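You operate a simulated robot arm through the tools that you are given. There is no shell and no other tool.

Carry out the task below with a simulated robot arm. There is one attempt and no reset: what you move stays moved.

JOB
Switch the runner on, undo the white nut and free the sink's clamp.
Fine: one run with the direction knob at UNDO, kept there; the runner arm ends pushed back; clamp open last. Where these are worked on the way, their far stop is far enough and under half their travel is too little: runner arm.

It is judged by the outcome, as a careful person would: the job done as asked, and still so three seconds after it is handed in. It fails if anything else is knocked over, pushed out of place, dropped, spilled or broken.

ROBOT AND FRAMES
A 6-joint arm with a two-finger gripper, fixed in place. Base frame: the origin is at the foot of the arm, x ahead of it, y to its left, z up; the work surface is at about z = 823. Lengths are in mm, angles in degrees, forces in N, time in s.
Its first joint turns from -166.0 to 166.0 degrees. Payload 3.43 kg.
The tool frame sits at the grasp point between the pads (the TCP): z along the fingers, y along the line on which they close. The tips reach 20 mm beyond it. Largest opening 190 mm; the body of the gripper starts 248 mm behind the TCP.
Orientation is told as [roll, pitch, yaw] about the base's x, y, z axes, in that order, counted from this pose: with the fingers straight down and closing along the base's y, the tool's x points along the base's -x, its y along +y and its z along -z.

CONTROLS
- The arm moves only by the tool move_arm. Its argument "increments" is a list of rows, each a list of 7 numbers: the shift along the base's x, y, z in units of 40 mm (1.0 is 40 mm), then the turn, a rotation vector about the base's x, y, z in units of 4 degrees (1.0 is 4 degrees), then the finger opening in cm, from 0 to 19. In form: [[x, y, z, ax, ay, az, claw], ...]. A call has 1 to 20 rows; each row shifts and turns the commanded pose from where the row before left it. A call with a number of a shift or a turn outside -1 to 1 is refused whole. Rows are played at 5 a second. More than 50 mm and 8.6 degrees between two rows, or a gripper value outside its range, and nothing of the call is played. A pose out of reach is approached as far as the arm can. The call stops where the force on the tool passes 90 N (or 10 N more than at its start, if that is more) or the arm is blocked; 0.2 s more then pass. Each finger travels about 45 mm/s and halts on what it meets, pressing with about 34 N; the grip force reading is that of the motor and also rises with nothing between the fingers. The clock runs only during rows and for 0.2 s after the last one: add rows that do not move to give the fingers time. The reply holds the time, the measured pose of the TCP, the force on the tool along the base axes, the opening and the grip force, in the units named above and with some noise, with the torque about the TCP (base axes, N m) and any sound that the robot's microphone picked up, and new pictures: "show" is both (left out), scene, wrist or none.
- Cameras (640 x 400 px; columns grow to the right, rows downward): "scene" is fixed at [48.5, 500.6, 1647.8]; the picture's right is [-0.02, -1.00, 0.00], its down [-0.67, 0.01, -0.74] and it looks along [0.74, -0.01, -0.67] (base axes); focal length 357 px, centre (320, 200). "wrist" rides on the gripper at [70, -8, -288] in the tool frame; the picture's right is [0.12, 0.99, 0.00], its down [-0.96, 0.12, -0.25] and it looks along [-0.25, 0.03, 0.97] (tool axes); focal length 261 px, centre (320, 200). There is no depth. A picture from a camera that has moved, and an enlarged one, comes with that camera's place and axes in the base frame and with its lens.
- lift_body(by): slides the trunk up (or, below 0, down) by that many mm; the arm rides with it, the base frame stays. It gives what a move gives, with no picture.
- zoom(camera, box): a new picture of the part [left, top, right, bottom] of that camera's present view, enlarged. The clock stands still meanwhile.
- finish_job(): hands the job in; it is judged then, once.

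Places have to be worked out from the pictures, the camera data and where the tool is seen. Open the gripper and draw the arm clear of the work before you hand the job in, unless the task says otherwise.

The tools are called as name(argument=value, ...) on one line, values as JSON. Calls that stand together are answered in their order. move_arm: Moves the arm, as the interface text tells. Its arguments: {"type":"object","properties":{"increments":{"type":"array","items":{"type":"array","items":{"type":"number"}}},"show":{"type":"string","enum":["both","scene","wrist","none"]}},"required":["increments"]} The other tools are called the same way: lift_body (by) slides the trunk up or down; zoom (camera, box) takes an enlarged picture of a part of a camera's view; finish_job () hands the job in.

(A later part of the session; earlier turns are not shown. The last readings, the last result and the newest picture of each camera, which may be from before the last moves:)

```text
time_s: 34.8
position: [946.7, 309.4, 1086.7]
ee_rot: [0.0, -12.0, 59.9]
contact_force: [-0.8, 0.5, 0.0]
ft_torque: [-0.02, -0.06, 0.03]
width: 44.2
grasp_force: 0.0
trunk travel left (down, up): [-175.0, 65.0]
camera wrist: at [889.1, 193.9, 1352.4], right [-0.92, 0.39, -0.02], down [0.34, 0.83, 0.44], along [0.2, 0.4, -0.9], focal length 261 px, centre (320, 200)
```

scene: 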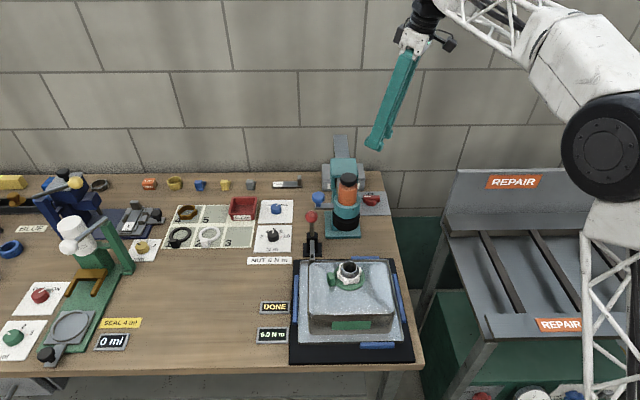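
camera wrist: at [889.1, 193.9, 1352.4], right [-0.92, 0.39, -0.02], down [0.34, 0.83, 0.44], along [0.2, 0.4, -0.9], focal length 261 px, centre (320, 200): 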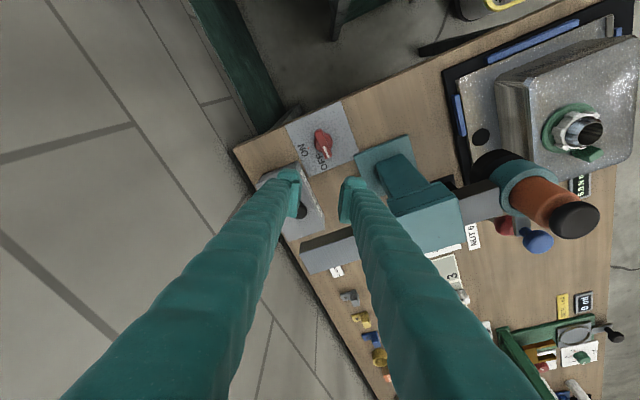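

This view confirms the switch bar at about (947, 311). I continue the yaw to +88 and descend to hover.

move_arm(increments=[[0, 0, -0.6, 0, 0, 1, 4.4], [0, 0, -0.6, 0, 0, 1, 4.4], [0, 0, -0.6, 0, 0, 1, 4.4], [0, 0.04, -0.6, 0, 0, 1, 4.4], [0, 0, -0.6, 0, 0, 1, 4.4], [0, 0, -0.6, 0, 0, 1, 4.4], [0, 0, -0.6, 0, 0, 1, 4.4], [0, 0, -0.4, 0, 0, 0, 4.4], [0, 0, 0, 0, 0, 0, 4.4]])

zoom(camera="wrist", box=[240, 80, 420, 220])

zoom(camera="scene", box=[320, 120, 440, 220])

```text
time_s: 36.8
position: [945.0, 310.7, 901.9]
ee_rot: [0.0, -12.1, 88.0]
contact_force: [0.3, 0.1, 0.7]
ft_torque: [-0.02, 0.02, 0.0]
width: 43.9
grasp_force: 0.1
trunk travel left (down, up): [-175.0, 65.0]
camera wrist: at [949.8, 182.5, 1167.1], right [-1.0, -0.08, -0.02], down [-0.08, 0.89, 0.44], along [-0.01, 0.44, -0.9], focal length 261 px, centre (320, 200)
```

scene: 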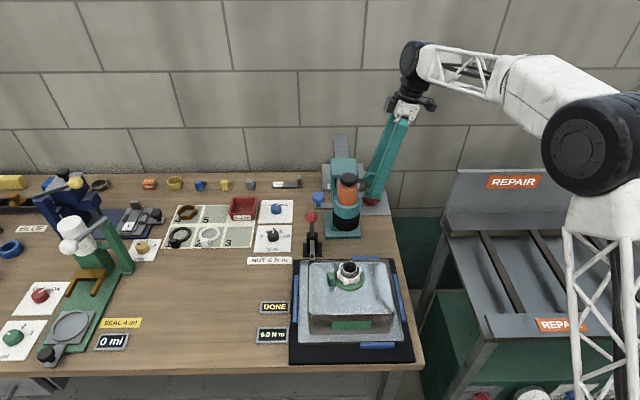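
wrist: 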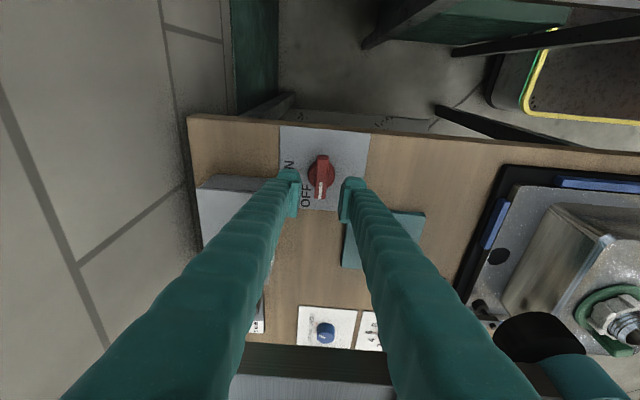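

```text
2.86 times, centred on (330, 150) of wrist
camera zoom: at [949.8, 182.5, 1167.1], right [-1.0, -0.08, -0.02], down [-0.08, 0.89, 0.44], along [-0.01, 0.44, -0.9], focal length 745 px, centre (291, 343)
```

zoom: 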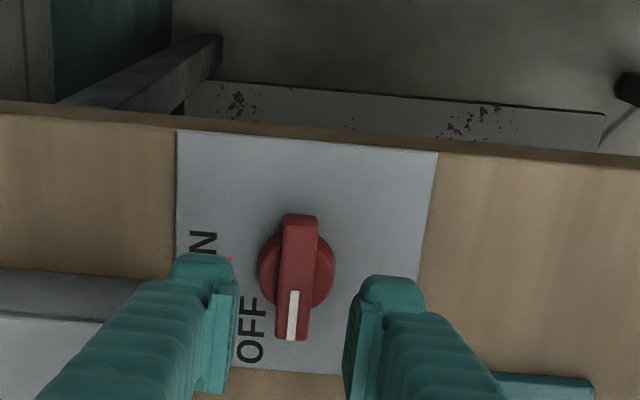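

```text
4.00 times, centred on (380, 170) of scene
camera zoom: at [48.5, 500.6, 1647.8], right [-0.02, -1.0, 0.0], down [-0.67, 0.01, -0.74], along [0.74, -0.01, -0.67], focal length 1428 px, centre (80, 320)
```

zoom: 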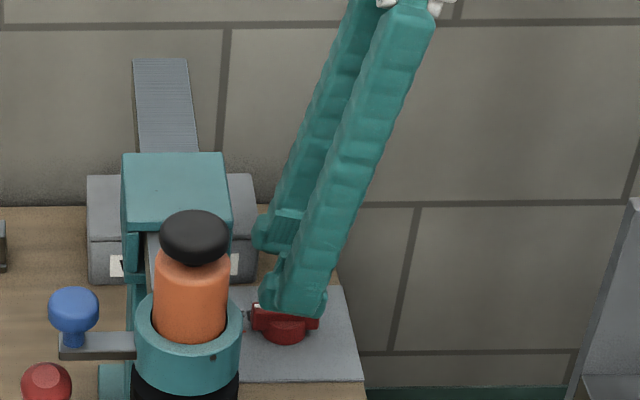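

The fingers straddle the bar nicely, pivot at about (946, 308). I lower to z ≈ 852 and close gently on the bar.

move_arm(increments=[[0.01, -0.08, -0.6, 0, 0, 0, 4.4], [0, 0, -0.62, 0, 0, 0, 4.4], [0, 0, 0, 0, 0, 0, 4.4]], show="wrist")

zoom(camera="wrist", box=[240, 80, 420, 220])

```text
time_s: 37.6
position: [946.8, 308.4, 852.5]
ee_rot: [-0.1, -12.0, 88.0]
contact_force: [-0.2, -0.2, -0.3]
ft_torque: [-0.02, 0.01, -0.03]
width: 44.3
grasp_force: 0.1
trunk travel left (down, up): [-175.0, 65.0]
camera wrist: at [950.3, 178.9, 1119.2], right [-1.0, -0.08, -0.02], down [-0.08, 0.89, 0.44], along [-0.01, 0.44, -0.9], focal length 261 px, centre (320, 200)
```

wrist: 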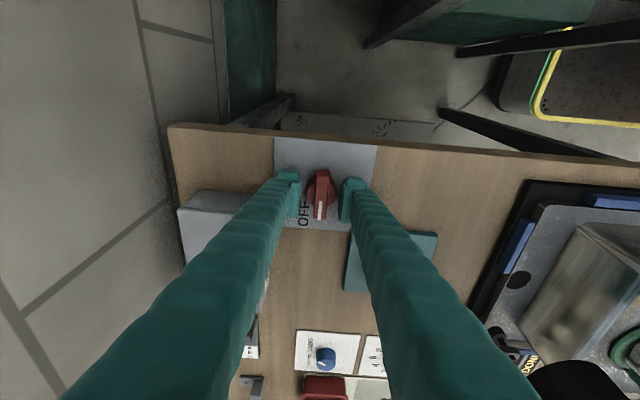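

```text
2.86 times, centred on (330, 150) of wrist
camera zoom: at [950.3, 178.9, 1119.2], right [-1.0, -0.08, -0.02], down [-0.08, 0.89, 0.44], along [-0.01, 0.44, -0.9], focal length 745 px, centre (291, 343)
```

zoom: 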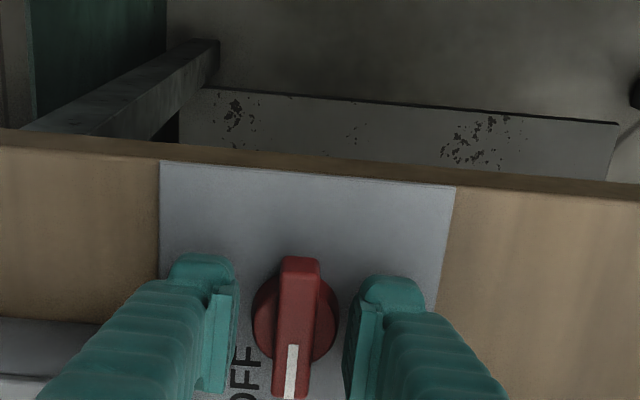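

Aligned; I close onto the bar.

move_arm(increments=[[0, 0, 0, 0, 0, 0, 1.0], [0, 0, 0, 0, 0, 0, 1.0], [0, 0, 0, 0, 0, 0, 1.0], [0, 0, 0, 0, 0, 0, 1.0], [0, 0, 0, 0, 0, 0, 1.0]], show="wrist")

```text
time_s: 38.8
position: [944.8, 307.4, 854.2]
ee_rot: [0.1, -12.0, 88.1]
contact_force: [-21.1, -4.4, -4.7]
ft_torque: [-0.05, 0.28, 0.02]
width: 35.9
grasp_force: 45.2
trunk travel left (down, up): [-175.0, 65.0]
camera wrist: at [949.5, 179.1, 1119.2], right [-1.0, -0.08, -0.02], down [-0.08, 0.89, 0.44], along [-0.02, 0.44, -0.9], focal length 261 px, centre (320, 200)
```

wrist: 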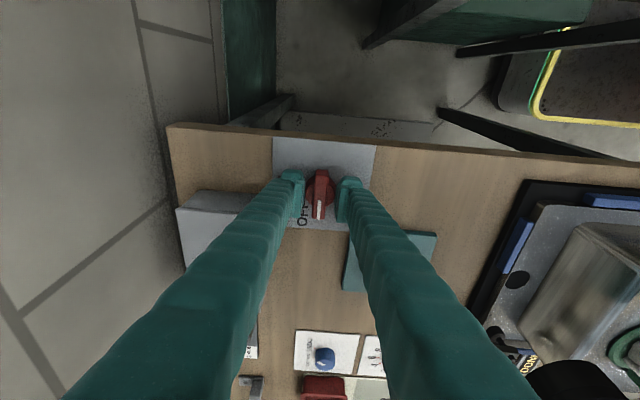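

Width stopped at 36 mm: I've gripped the round dome beneath the bar. I reopen, rise about 12 mm and close on the bar itself.

move_arm(increments=[[0, 0, 0, 0, 0, 0, 4.4], [0, 0, 0, 0, 0, 0, 4.4], [-0.03, 0, 0.3, 0, 0, 0, 4.4], [0, 0, 0, 0, 0, 0, 1.0], [0, 0, 0, 0, 0, 0, 1.0], [0, 0, 0, 0, 0, 0, 1.0], [0, 0, 0, 0, 0, 0, 1.0], [0, 0, 0, 0, 0, 0, 1.0]], show="wrist")

zoom(camera="wrist", box=[240, 80, 420, 220])

```text
time_s: 40.6
position: [943.4, 308.6, 865.0]
ee_rot: [0.0, -12.0, 88.1]
contact_force: [3.4, 0.9, 0.7]
ft_torque: [0.02, -0.07, -0.03]
width: 13.9
grasp_force: 45.0
trunk travel left (down, up): [-175.0, 65.0]
camera wrist: at [949.3, 179.4, 1131.6], right [-1.0, -0.08, -0.02], down [-0.08, 0.89, 0.44], along [-0.01, 0.44, -0.9], focal length 261 px, centre (320, 200)
```

wrist: 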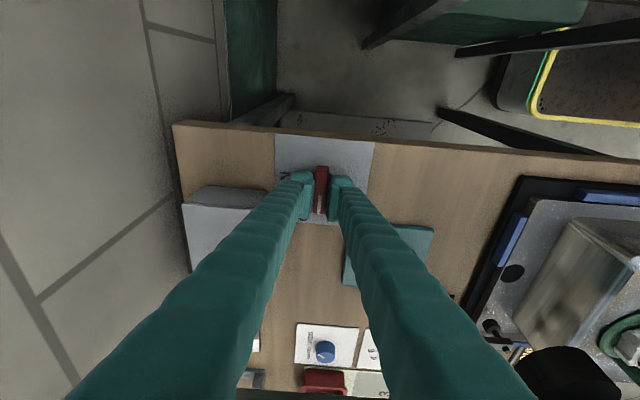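

```text
2.86 times, centred on (330, 150) of wrist
camera zoom: at [949.3, 179.4, 1131.6], right [-1.0, -0.08, -0.02], down [-0.08, 0.89, 0.44], along [-0.01, 0.44, -0.9], focal length 745 px, centre (291, 343)
```

zoom: 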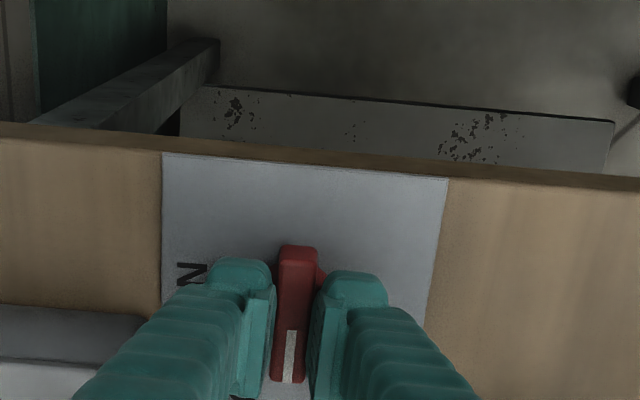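

Now gripping the bar itself (13.9 mm), pivot about (943.5, 307). I turn clockwise in steps with a small y correction.

move_arm(increments=[[0, -0.04, 0, 0, 0, -1, 1], [0, 0, 0, 0, 0, -1, 1], [0, 0, 0, 0, 0, -1, 1], [0, 0, 0, 0, 0, -1, 1], [0, 0, 0, 0, 0, -1, 1], [0, 0, 0, 0, 0, -1, 1], [0, 0, 0, 0, 0, -1, 1], [0, 0, 0, 0, 0, -1, 1], [0, 0, 0, 0, 0, -1, 1], [0, 0, 0, 0, 0, -1, 1], [0, 0, 0, 0, 0, -1, 1], [0, 0, 0, 0, 0, -1, 1]], show="both")

```text
time_s: 43.2
position: [944.3, 308.0, 863.9]
ee_rot: [0.0, -12.0, 40.0]
contact_force: [-12.0, 27.1, 10.6]
ft_torque: [0.18, 0.44, 0.02]
width: 13.9
grasp_force: 45.2
trunk travel left (down, up): [-175.0, 65.0]
camera wrist: at [851.1, 219.4, 1131.9], right [-0.73, 0.69, -0.03], down [0.61, 0.66, 0.44], along [0.32, 0.31, -0.9], focal length 261 px, centre (320, 200)
```

scene: 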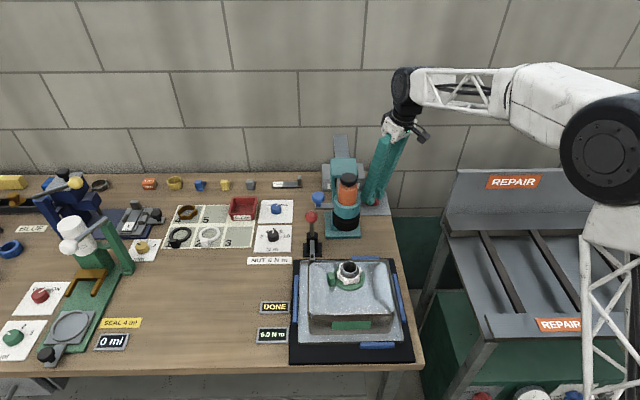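
wrist: 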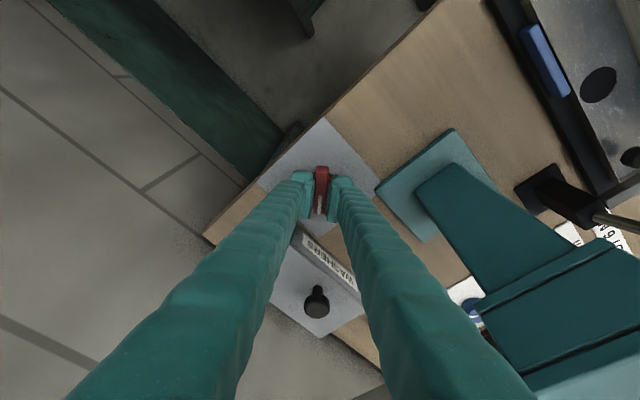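

The bar has turned 48° smoothly. I ease the side load and continue turning about 42° more.

move_arm(increments=[[-0.03, 0.06, 0, 0, 0, -1, 1], [0, 0, 0, 0, 0, -1, 1], [0, 0, 0, 0, 0, -1, 1], [0, 0, 0, 0, 0, -1, 1], [0, 0, 0, 0, 0, -1, 1], [0, 0, 0, 0, 0, -1, 1], [0, 0, 0, 0, 0, -1, 1]], show="none")

move_arm(increments=[[0, 0, 0, 0, 0, -1, 1], [0, 0, 0, 0, 0, -1, 1], [0, 0, 0, 0, 0, -1, 1], [0, 0, 0, 0, 0, 0, 1]], show="both")

zoom(camera="wrist", box=[240, 80, 420, 220])

```text
time_s: 44.8
position: [943.8, 309.6, 866.1]
ee_rot: [0.0, -12.0, 11.9]
contact_force: [-10.6, 6.5, 7.3]
ft_torque: [0.01, 0.28, 0.01]
width: 13.8
grasp_force: 45.1
trunk travel left (down, up): [-175.0, 65.0]
```

```text
time_s: 45.8
position: [944.2, 308.5, 866.0]
ee_rot: [0.0, -12.0, 0.0]
contact_force: [-9.8, 5.8, 12.5]
ft_torque: [0.03, 0.24, -0.1]
width: 13.6
grasp_force: 44.7
trunk travel left (down, up): [-175.0, 65.0]
camera wrist: at [814.7, 301.1, 1132.0], right [-0.12, 0.99, -0.03], down [0.89, 0.11, 0.44], along [0.44, 0.03, -0.9], focal length 261 px, centre (320, 200)
```

scene: 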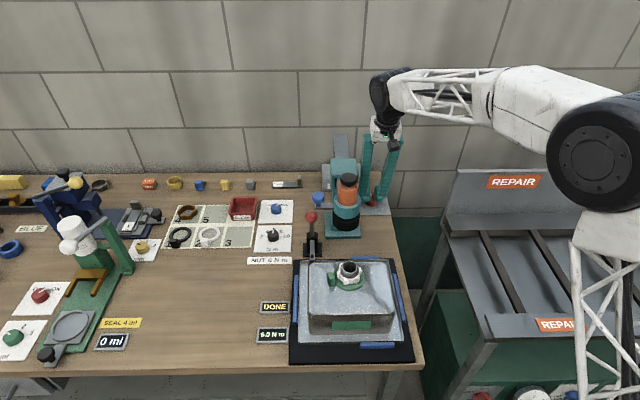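
wrist: 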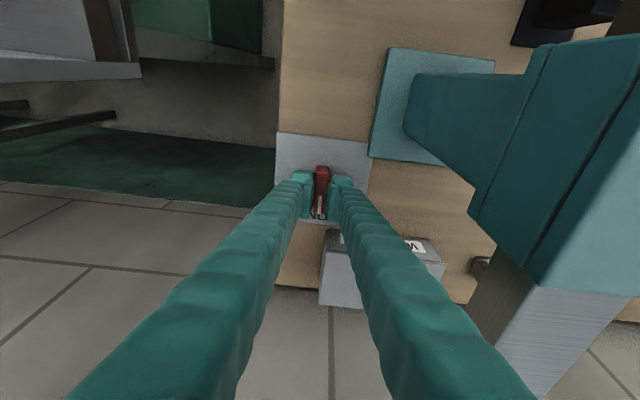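

```text
2.86 times, centred on (330, 150) of wrist
camera zoom: at [814.7, 301.1, 1132.0], right [-0.12, 0.99, -0.03], down [0.89, 0.11, 0.44], along [0.44, 0.03, -0.9], focal length 745 px, centre (291, 343)
```

zoom: 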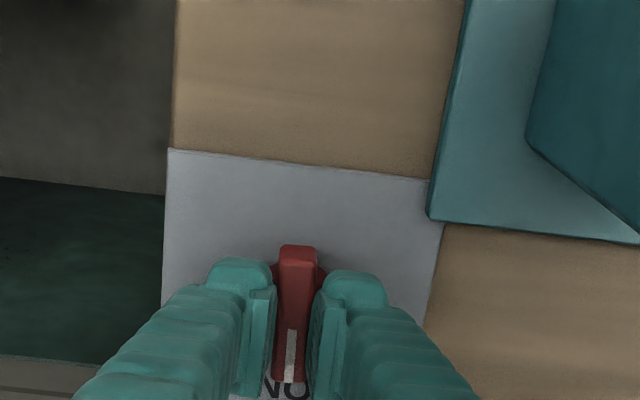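

The bar now points along +x at ON; I nudge the last 2°, open and lift straight up to check.

move_arm(increments=[[0, 0, 0, 0, 0, -0.5, 1], [0, 0, 0, 0, 0, 0, 4], [0, 0, 0, 0, 0, 0, 4], [0, 0, 0.5, 0, 0, 0, 4], [0, 0, 1, 0, 0, 0, 4], [0, 0, 1, 0, 0, 0, 4], [0, 0, 1, 0, 0, 0, 4], [0, 0, 0, 0, 0, 0, 4]], show="both")

zoom(camera="wrist", box=[270, 80, 370, 180])

zoom(camera="scene", box=[320, 150, 420, 230])

```text
time_s: 47.6
position: [943.2, 308.1, 1006.4]
ee_rot: [0.0, -12.0, -2.0]
contact_force: [-0.6, 0.0, -0.4]
ft_torque: [0.02, -0.01, 0.0]
width: 40.2
grasp_force: 0.0
trunk travel left (down, up): [-175.0, 65.0]
camera wrist: at [814.1, 305.0, 1271.3], right [-0.08, 1.0, -0.02], down [0.89, 0.08, 0.44], along [0.44, 0.01, -0.9], focal length 261 px, centre (320, 200)
```

scene: 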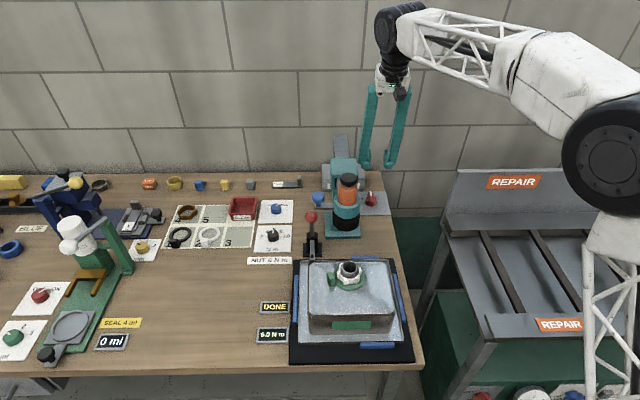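
wrist: 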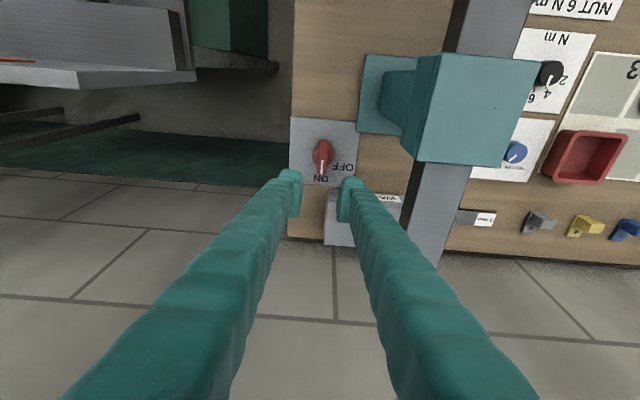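

```text
4.00 times, centred on (320, 130) of wrist
camera zoom: at [814.1, 305.0, 1271.3], right [-0.08, 1.0, -0.02], down [0.89, 0.08, 0.44], along [0.44, 0.01, -0.9], focal length 1043 px, centre (320, 480)
```

zoom: 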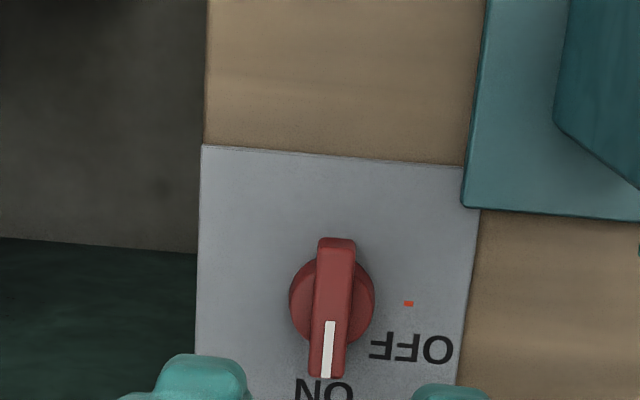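

```text
5.00 times, centred on (370, 190) of scene
camera zoom: at [48.5, 500.6, 1647.8], right [-0.02, -1.0, 0.0], down [-0.67, 0.01, -0.74], along [0.74, -0.01, -0.67], focal length 1784 px, centre (70, 250)
```

zoom: 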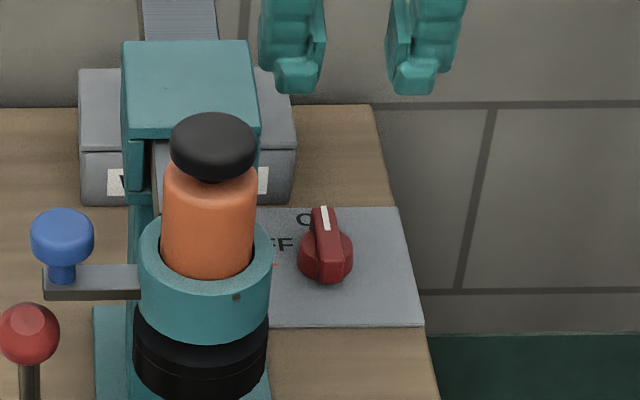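

The switch reads ON. Next is the runner arm: I rise, make the tool vertical, yaw toward +90 and go above the blue handle ball near (713, 495, 1054).

move_arm(increments=[[0, 0, 1, 0, 1, 0, 6], [0, 0, 1, 0, 1, 0, 7], [0, 0, 1, 0, 1, 0, 7], [0, 0, 1, 0, 0, 0, 7], [0, 0, 1, 0, 0, 0, 7], [0, 0, 1, 0, 0, 0, 7], [-0.41, 0.334, 0, 0, 0, 1, 7], [-0.41, 0.334, 0, 0, 0, 1, 7], [-0.41, 0.334, 0, 0, 0, 1, 7], [-0.41, 0.334, 0, 0, 0, 1, 7], [-0.41, 0.334, 0, 0, 0, 1, 7], [-0.41, 0.334, 0, 0, 0, 1, 7], [-0.41, 0.334, 0, 0, 0, 1, 7], [-0.41, 0.334, 0, 0, 0, 1, 7], [-0.41, 0.334, 0, 0, 0, 1, 7], [-0.41, 0.334, 0, 0, 0, 1, 7], [-0.41, 0.334, 0, 0, 0, 1, 7], [-0.41, 0.334, 0, 0, 0, 1, 7], [-0.41, 0.334, 0, 0, 0, 1, 7], [-0.41, 0.334, 0, 0, 0, 1, 7]], show="none")

move_arm(increments=[[0, 0, -0.1, 0, 0, 1, 7], [0, 0, -0.1, 0, 0, 1, 7], [0, 0, -0.1, 0, 0, 1, 7], [0, 0, -0.1, 0, 0, 1, 7], [0, 0, -0.1, 0, 0, 1, 7], [0, 0, -0.1, 0, 0, 1, 7], [0, 0, -0.1, 0, 0, 1, 7], [0, 0, -0.1, 0, 0, 1, 7], [0, 0, -0.1, 0, 0, 1, 7], [0, 0, 0, 0, 0, 0, 7]], show="both")

zoom(camera="wrist", box=[220, 60, 440, 240])

zoom(camera="scene", box=[270, 100, 400, 220])

```text
time_s: 51.8
position: [677.0, 483.4, 1199.0]
ee_rot: [-0.4, 0.0, 54.1]
contact_force: [0.7, 0.0, -0.4]
ft_torque: [0.04, 0.11, -0.02]
width: 70.0
grasp_force: 0.0
out of reach, approached as far as the arm can: row 4, 5, 6
trunk travel left (down, up): [-175.0, 65.0]
```

```text
time_s: 54.0
position: [676.3, 483.7, 1161.0]
ee_rot: [-0.3, 0.0, 90.1]
contact_force: [0.3, 0.3, 0.4]
ft_torque: [-0.01, -0.02, 0.02]
width: 69.9
grasp_force: 0.0
trunk travel left (down, up): [-175.0, 65.0]
camera wrist: at [683.0, 413.5, 1450.2], right [-0.99, -0.12, -0.01], down [-0.12, 0.96, 0.25], along [-0.02, 0.25, -0.97], focal length 261 px, centre (320, 200)
```

scene: 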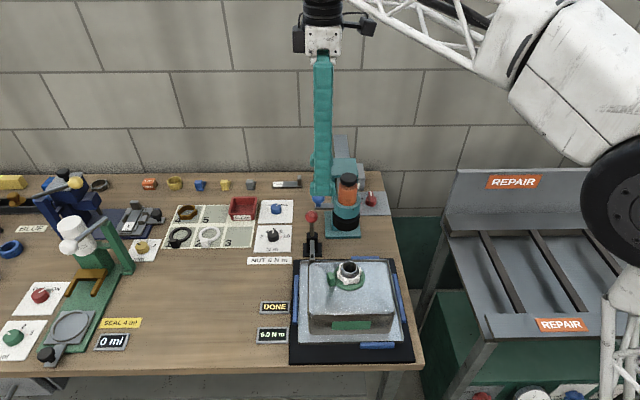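
wrist: 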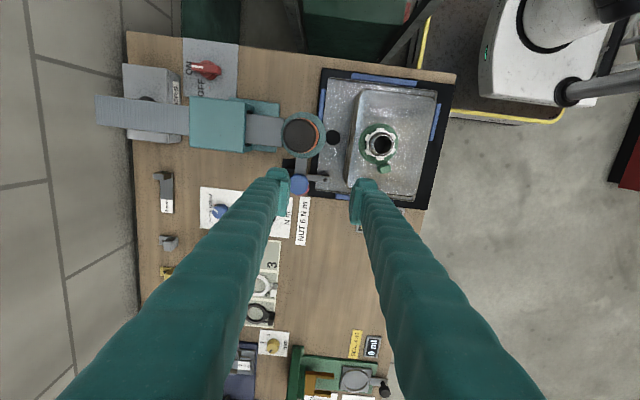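

```text
2.22 times, centred on (330, 150) of wrist
camera zoom: at [683.0, 413.5, 1450.2], right [-0.99, -0.12, -0.01], down [-0.12, 0.96, 0.25], along [-0.02, 0.25, -0.97], focal length 579 px, centre (298, 311)
```

zoom: 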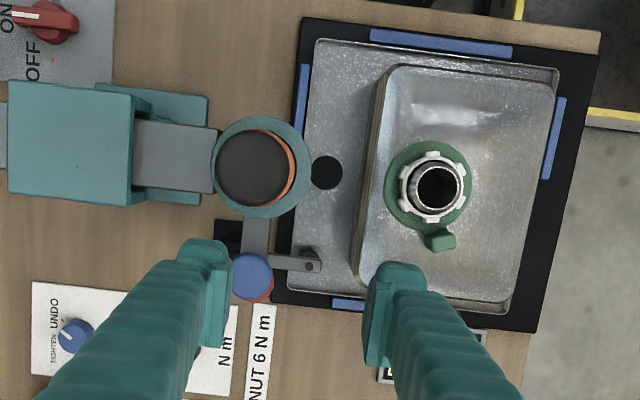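

```text
3.33 times, centred on (335, 160) of scene
camera zoom: at [48.5, 500.6, 1647.8], right [-0.02, -1.0, 0.0], down [-0.67, 0.01, -0.74], along [0.74, -0.01, -0.67], focal length 1190 px, centre (270, 333)
```

zoom: 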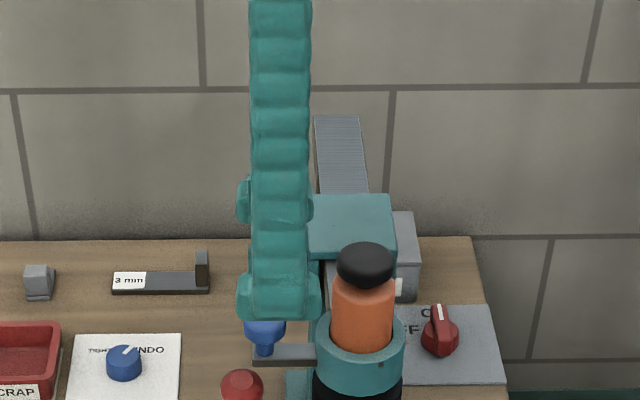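

The ball re-measures at about (711, 495, 1054). I centre over it with the fingers fore and aft of it and descend to its height.

move_arm(increments=[[0.45, 0.14, 0, 0, 0, 0, 7], [0.42, 0.14, 0, 0, 0, 0, 7], [0, 0, -0.7, 0, 0, 0, 7], [0, 0, -0.6, 0, 0, 0, 7], [0, 0, -0.6, 0, 0, 0, 7], [0, 0, 0, 0, 0, 0, 7]], show="both")

zoom(camera="wrist", box=[220, 60, 440, 240])

zoom(camera="scene", box=[270, 140, 400, 260])

```text
time_s: 55.4
position: [711.4, 494.6, 1086.9]
ee_rot: [-0.3, 0.0, 90.0]
contact_force: [-0.6, 0.2, -0.3]
ft_torque: [0.0, -0.01, 0.01]
width: 70.2
grasp_force: 0.1
trunk travel left (down, up): [-175.0, 65.0]
camera wrist: at [718.3, 424.2, 1374.3], right [-0.99, -0.12, -0.01], down [-0.12, 0.96, 0.25], along [-0.02, 0.25, -0.97], focal length 261 px, centre (320, 200)
```

scene: 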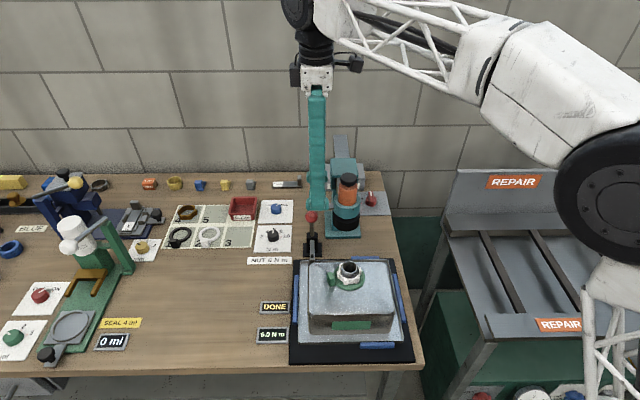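
wrist: 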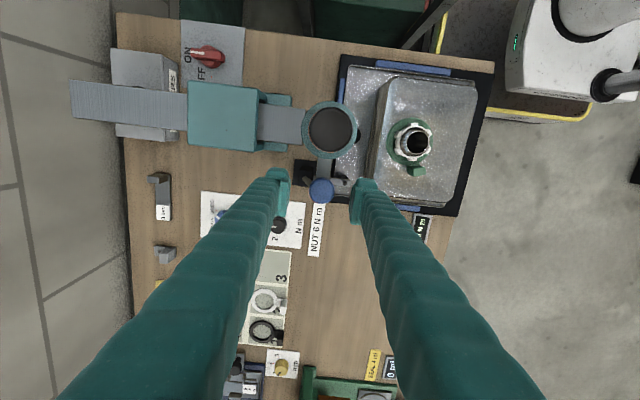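

```text
2.22 times, centred on (330, 150) of wrist
camera zoom: at [718.3, 424.2, 1374.3], right [-0.99, -0.12, -0.01], down [-0.12, 0.96, 0.25], along [-0.02, 0.25, -0.97], focal length 579 px, centre (298, 311)
```

zoom: 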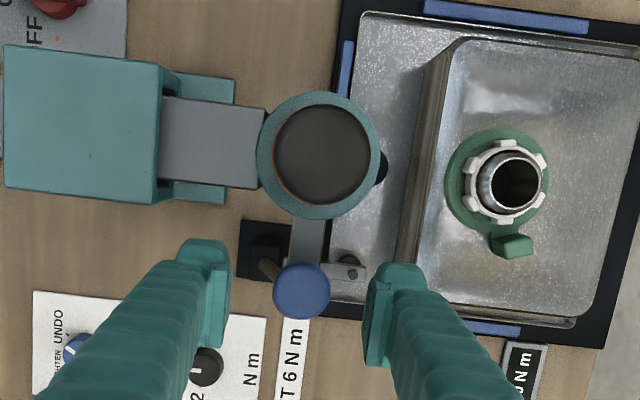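

```text
3.33 times, centred on (335, 200) of scene
camera zoom: at [48.5, 500.6, 1647.8], right [-0.02, -1.0, 0.0], down [-0.67, 0.01, -0.74], along [0.74, -0.01, -0.67], focal length 1190 px, centre (270, 200)
```

zoom: 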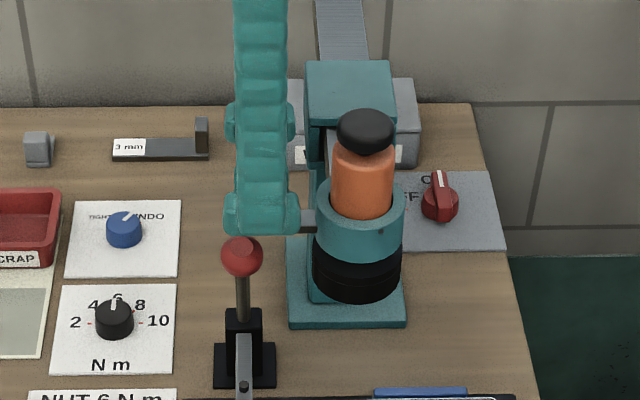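

Ball is centred between the fingers. I lower to z ≈ 1054 and close on it.

move_arm(increments=[[0, 0, -0.4, 0, 0, 0, 7], [0, 0, -0.4, 0, 0, 0, 7], [0, 0, 0, 0, 0, 0, 2], [0, 0, 0, 0, 0, 0, 2], [0, 0, 0, 0, 0, 0, 2], [0, 0, 0, 0, 0, 0, 2], [0, 0, 0, 0, 0, 0, 2]], show="both")

zoom(camera="scene", box=[270, 140, 400, 260])

```text
time_s: 57.0
position: [708.1, 495.5, 1055.1]
ee_rot: [-0.3, 0.0, 90.1]
contact_force: [-19.8, -8.0, -12.0]
ft_torque: [0.02, 0.02, -0.02]
width: 28.0
grasp_force: 45.1
trunk travel left (down, up): [-175.0, 65.0]
camera wrist: at [717.3, 424.8, 1341.6], right [-0.99, -0.12, -0.01], down [-0.12, 0.96, 0.25], along [-0.02, 0.24, -0.97], focal length 261 px, centre (320, 200)
```

scene: 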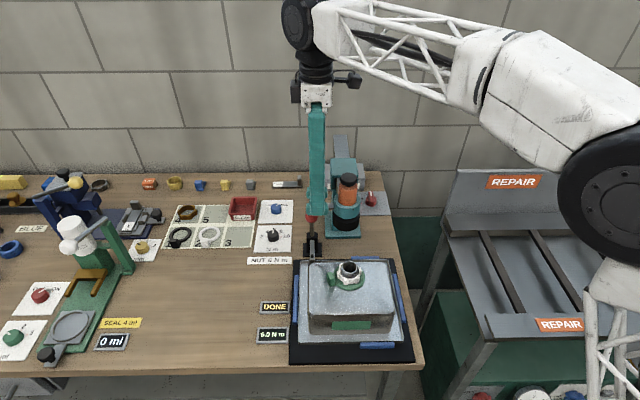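
wrist: 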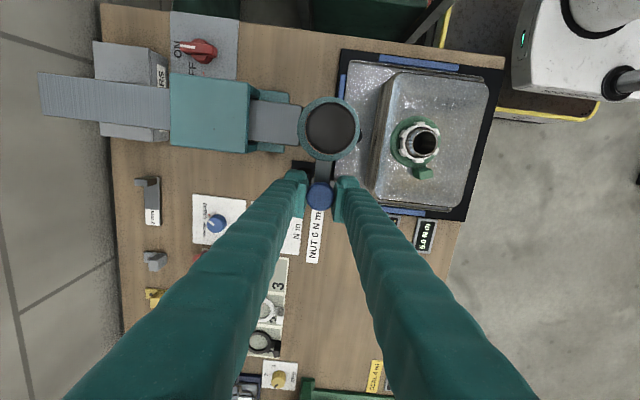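

```text
3.33 times, centred on (335, 200) of scene
camera zoom: at [48.5, 500.6, 1647.8], right [-0.02, -1.0, 0.0], down [-0.67, 0.01, -0.74], along [0.74, -0.01, -0.67], focal length 1190 px, centre (270, 200)
```

zoom: 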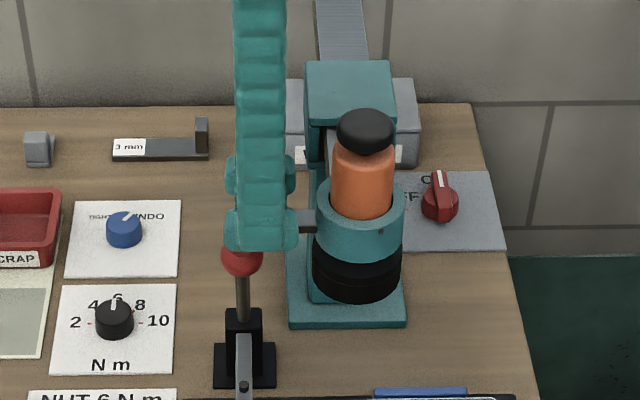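

Ball gripped (28 mm). I pull the runner arm toward −x in small steps, watching force.

move_arm(increments=[[-0.2, 0, 0, 0, 0, 0, 2], [-0.25, 0, 0, 0, 0, 0, 2], [-0.25, 0, 0, 0, 0, 0, 2], [-0.25, 0, 0, 0, 0, 0, 2], [-0.25, 0, 0, 0, 0, 0, 2], [-0.25, 0, 0, 0, 0, 0, 2]], show="both")

```text
time_s: 58.4
position: [652.8, 495.0, 1054.1]
ee_rot: [-0.3, 0.1, 90.0]
contact_force: [-1.0, -3.6, -23.0]
ft_torque: [0.43, 0.14, -0.14]
width: 28.1
grasp_force: 44.8
trunk travel left (down, up): [-175.0, 65.0]
camera wrist: at [660.0, 424.9, 1341.5], right [-0.99, -0.12, -0.01], down [-0.12, 0.96, 0.25], along [-0.02, 0.24, -0.97], focal length 261 px, centre (320, 200)
```

scene: 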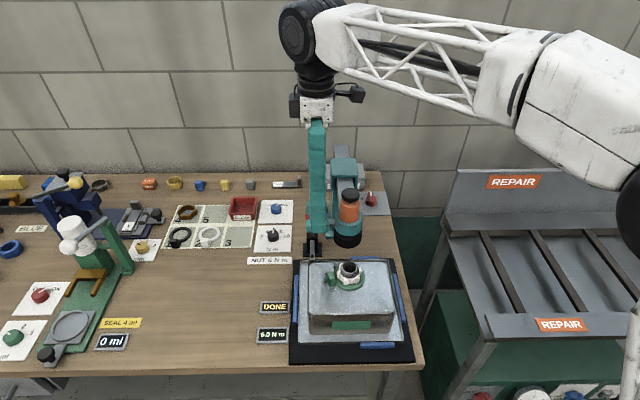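
wrist: 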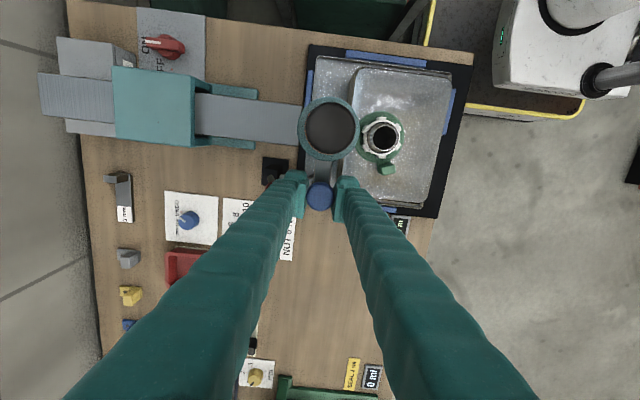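

The arm slides freely. I continue toward its far stop above the nut (about 80–90 mm more).

move_arm(increments=[[-0.25, 0, -0.02, 0, 0, 0, 2], [-0.25, 0, 0, 0, 0, 0, 2], [-0.25, 0, 0, 0, 0, 0, 2], [-0.25, 0, 0, 0, 0, 0, 2], [-0.25, 0, 0, 0, 0, 0, 2], [-0.25, 0, 0, 0, 0, 0, 2], [-0.2, 0, 0, 0, 0, 0, 2]], show="both")

zoom(camera="scene", box=[240, 180, 420, 350])

```text
time_s: 60.0
position: [584.5, 494.4, 1054.2]
ee_rot: [-0.3, 0.0, 89.9]
contact_force: [-1.3, -6.3, -13.1]
ft_torque: [0.23, 0.17, 0.06]
width: 28.1
grasp_force: 44.8
trunk travel left (down, up): [-175.0, 65.0]
camera wrist: at [591.8, 424.7, 1341.4], right [-0.99, -0.12, -0.01], down [-0.12, 0.96, 0.25], along [-0.02, 0.25, -0.97], focal length 261 px, centre (320, 200)
```

scene: 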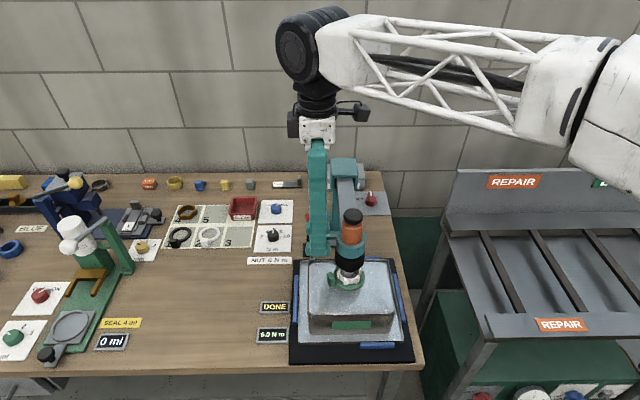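
wrist: 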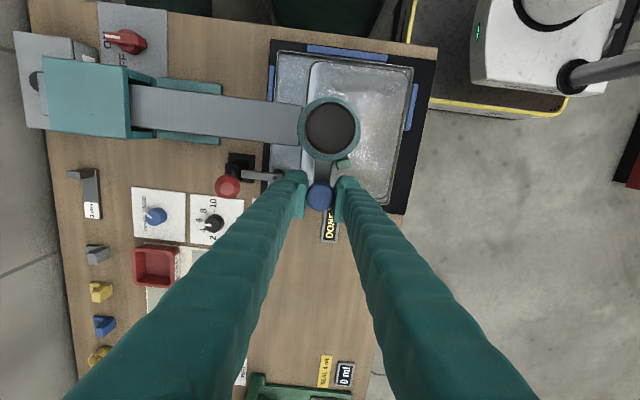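

```text
2.35 times, centred on (330, 265) of scene
camera zoom: at [48.5, 500.6, 1647.8], right [-0.02, -1.0, 0.0], down [-0.67, 0.01, -0.74], along [0.74, -0.01, -0.67], focal length 840 px, centre (296, 47)
```

zoom: 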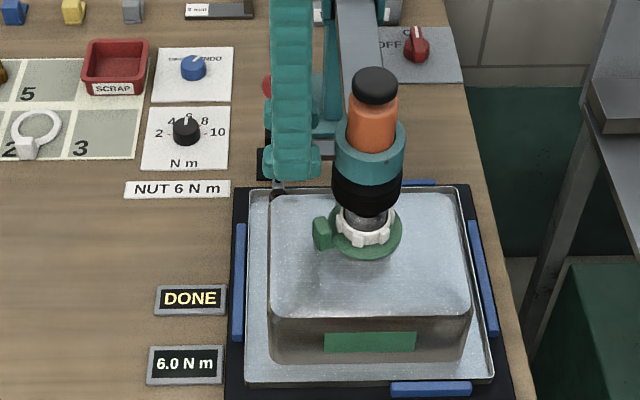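

Still moving freely, about 15–20 mm short of the nut axis (x ≈ 568). I continue slowly to the stop.

move_arm(increments=[[-0.12, 0, 0, 0, 0, 0, 2], [-0.12, 0, 0, 0, 0, 0, 2], [-0.12, 0, 0, 0, 0, 0, 2], [-0.12, 0, 0, 0, 0, 0, 2], [0, 0, 0, 0, 0, 0, 2]], show="scene")

zoom(camera="scene", box=[240, 180, 420, 350])

```text
time_s: 61.2
position: [569.3, 495.9, 1054.2]
ee_rot: [-0.7, 0.0, 90.0]
contact_force: [40.9, -0.3, -10.2]
ft_torque: [0.52, 0.3, -0.11]
width: 28.0
grasp_force: 45.5
trunk travel left (down, up): [-175.0, 65.0]
```

scene: 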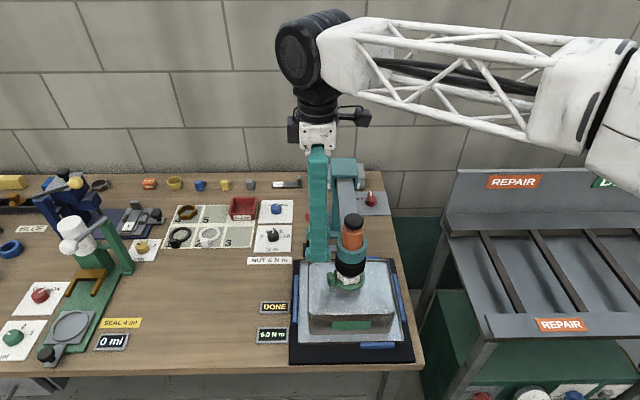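

```text
2.35 times, centred on (330, 265) of scene
camera zoom: at [48.5, 500.6, 1647.8], right [-0.02, -1.0, 0.0], down [-0.67, 0.01, -0.74], along [0.74, -0.01, -0.67], focal length 840 px, centre (296, 47)
```

zoom: 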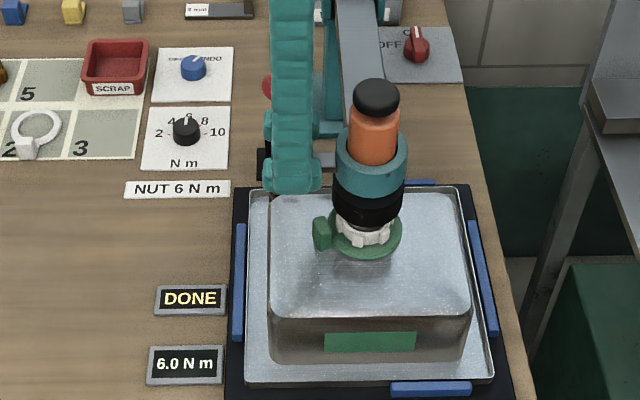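

The arm hit its stop at x ≈ 569 (41 N). I hold there a moment and watch for a sound or a display change.

move_arm(increments=[[0, 0, 0, 0, 0, 0, 2], [0, 0, 0, 0, 0, 0, 2], [0, 0, 0, 0, 0, 0, 2], [0, 0, 0, 0, 0, 0, 2], [0, 0, 0, 0, 0, 0, 2], [0, 0, 0, 0, 0, 0, 2], [0, 0, 0, 0, 0, 0, 2], [0, 0, 0, 0, 0, 0, 2], [0, 0, 0, 0, 0, 0, 2], [0, 0, 0, 0, 0, 0, 2]], show="both")

zoom(camera="scene", box=[240, 180, 420, 350])

```text
time_s: 63.4
position: [569.7, 494.5, 1053.5]
ee_rot: [-0.4, -0.2, 90.0]
contact_force: [70.2, 2.1, 15.3]
ft_torque: [-0.06, 0.57, 0.23]
width: 28.1
grasp_force: 45.2
trunk travel left (down, up): [-175.0, 65.0]
camera wrist: at [575.6, 424.1, 1341.0], right [-0.99, -0.12, -0.01], down [-0.12, 0.96, 0.25], along [-0.02, 0.25, -0.97], focal length 261 px, centre (320, 200)
```

scene: 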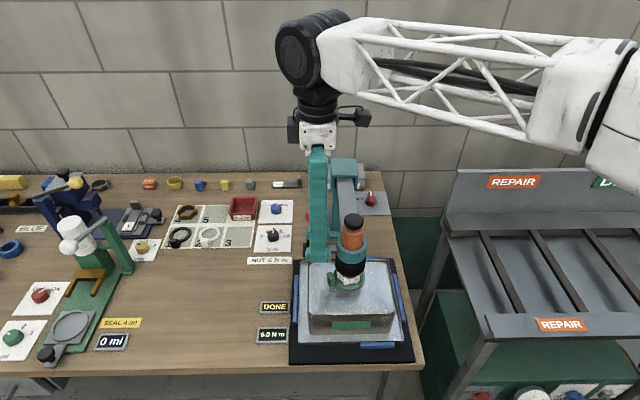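
wrist: 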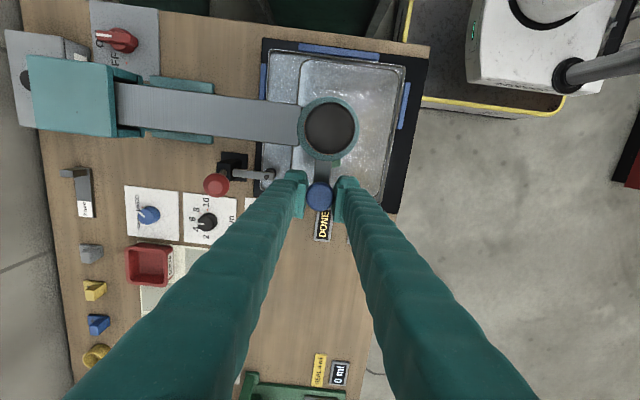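

```text
2.35 times, centred on (330, 265) of scene
camera zoom: at [48.5, 500.6, 1647.8], right [-0.02, -1.0, 0.0], down [-0.67, 0.01, -0.74], along [0.74, -0.01, -0.67], focal length 840 px, centre (296, 47)
```

zoom: 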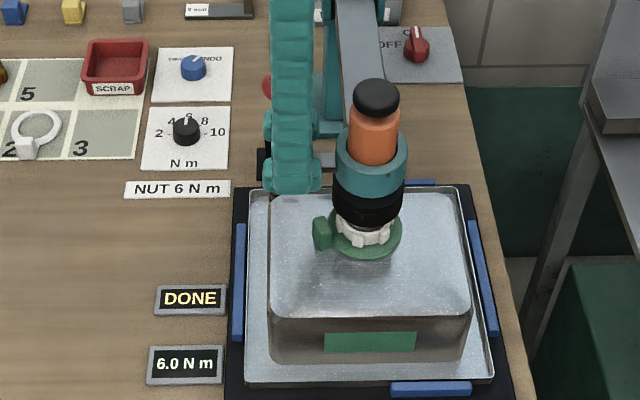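

Nothing has changed yet. I ease off the stop load slightly, wait longer, and zoom on the nut and socket for details.

move_arm(increments=[[0.05, 0, 0, 0, 0, 0, 2], [0, 0, 0, 0, 0, 0, 2], [0, 0, 0, 0, 0, 0, 2], [0, 0, 0, 0, 0, 0, 2], [0, 0, 0, 0, 0, 0, 2], [0, 0, 0, 0, 0, 0, 2], [0, 0, 0, 0, 0, 0, 2], [0, 0, 0, 0, 0, 0, 2], [0, 0, 0, 0, 0, 0, 2], [0, 0, 0, 0, 0, 0, 2]], show="none")

zoom(camera="scene", box=[310, 200, 390, 300])

zoom(camera="scene", box=[240, 290, 320, 350])

zoom(camera="wrist", box=[240, 30, 440, 210])

```text
time_s: 65.6
position: [569.1, 495.2, 1053.8]
ee_rot: [-0.4, 0.1, 90.0]
contact_force: [50.9, 4.0, 13.4]
ft_torque: [0.05, 0.51, 0.19]
width: 27.9
grasp_force: 45.0
trunk travel left (down, up): [-175.0, 65.0]
```

```text
4.00 times, centred on (350, 250) of scene
camera zoom: at [48.5, 500.6, 1647.8], right [-0.02, -1.0, 0.0], down [-0.67, 0.01, -0.74], along [0.74, -0.01, -0.67], focal length 1428 px, centre (200, 0)
```

zoom: 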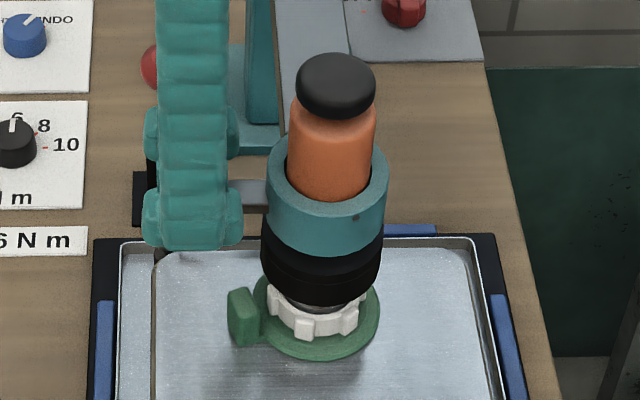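

```text
6.67 times, centred on (280, 320) of scene
camera zoom: at [48.5, 500.6, 1647.8], right [-0.02, -1.0, 0.0], down [-0.67, 0.01, -0.74], along [0.74, -0.01, -0.67], focal length 2379 px, centre (587, -600)
```

zoom: 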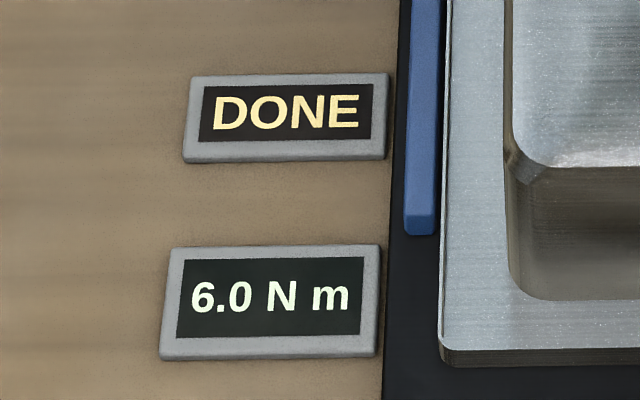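

```text
2.22 times, centred on (340, 120) of wrist
camera zoom: at [576.4, 424.3, 1340.8], right [-0.99, -0.12, -0.01], down [-0.12, 0.96, 0.25], along [-0.02, 0.25, -0.97], focal length 579 px, centre (276, 378)
```

zoom: 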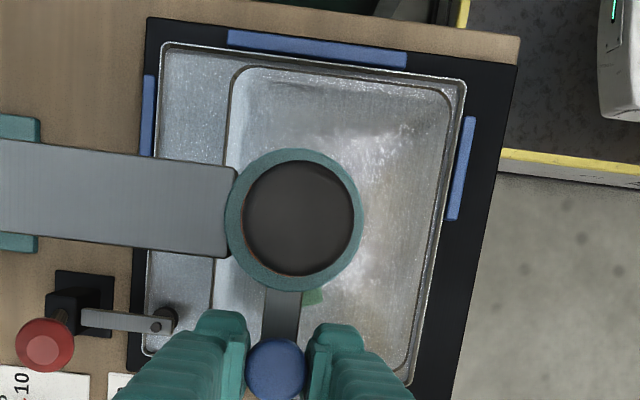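

The far stop alone doesn't start it; the runner looks like a push-to-start tool with a black press cap atop the orange body. I release the ball, rise, and see whether the arm stays over the nut before pressing the cap.

move_arm(increments=[[0.06, 0, 0, 0, 0, 0, 2], [0, 0, 0, 0, 0, 0, 5], [0, 0, 0, 0, 0, 0, 6], [0, 0, 0.5, 0, 0, 0, 6], [0, 0, 0.8, 0, 0, 0, 6], [0, 0, 0.9, 0, 0, 0, 6], [0, 0, 0.9, 0, 0, 0, 4], [0, 0, 0, 0, 0, 0, 2], [0, 0, 0, 0, 0, 0, 0], [0, 0, 0, 0, 0, 0, 0]], show="both")

zoom(camera="wrist", box=[220, 30, 440, 210])

zoom(camera="scene", box=[270, 180, 410, 300])

```text
time_s: 67.8
position: [570.2, 495.5, 1179.4]
ee_rot: [-0.4, 0.0, 89.9]
contact_force: [0.2, -0.6, -0.3]
ft_torque: [-0.03, 0.0, 0.0]
width: 0.0
grasp_force: 23.2
trunk travel left (down, up): [-175.0, 65.0]
camera wrist: at [576.9, 424.4, 1466.2], right [-0.99, -0.12, -0.01], down [-0.12, 0.96, 0.25], along [-0.02, 0.25, -0.97], focal length 261 px, centre (320, 200)
```

scene: 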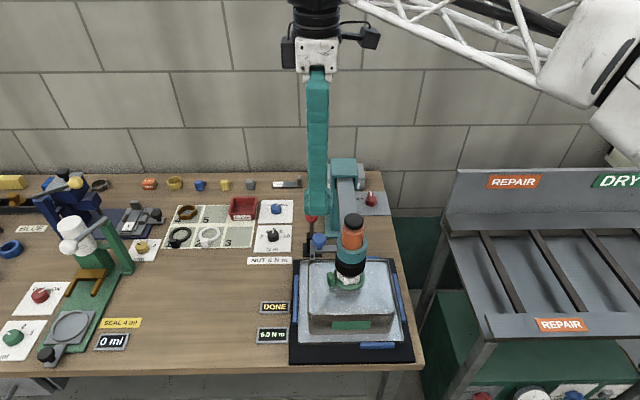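
wrist: 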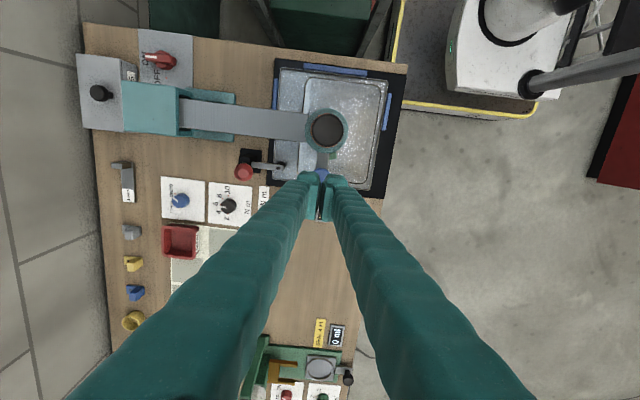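

```text
2.22 times, centred on (330, 120) of wrist
camera zoom: at [576.9, 424.4, 1466.2], right [-0.99, -0.12, -0.01], down [-0.12, 0.96, 0.25], along [-0.02, 0.25, -0.97], focal length 579 px, centre (298, 378)
```

zoom: 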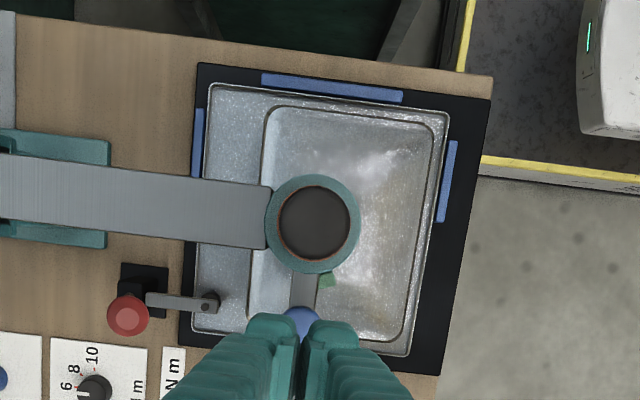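

```text
3.33 times, centred on (340, 240) of scene
camera zoom: at [48.5, 500.6, 1647.8], right [-0.02, -1.0, 0.0], down [-0.67, 0.01, -0.74], along [0.74, -0.01, -0.67], focal length 1190 px, centre (253, 67)
```

zoom: 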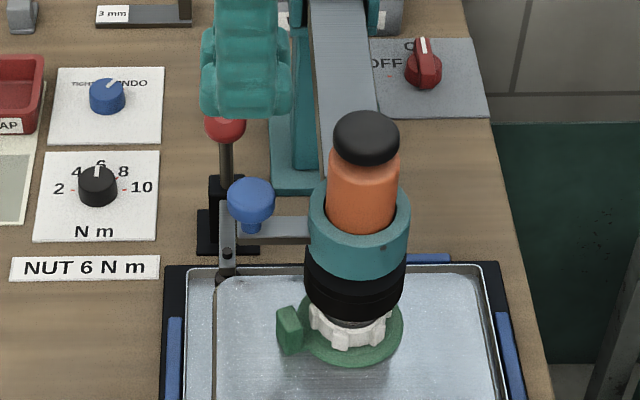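

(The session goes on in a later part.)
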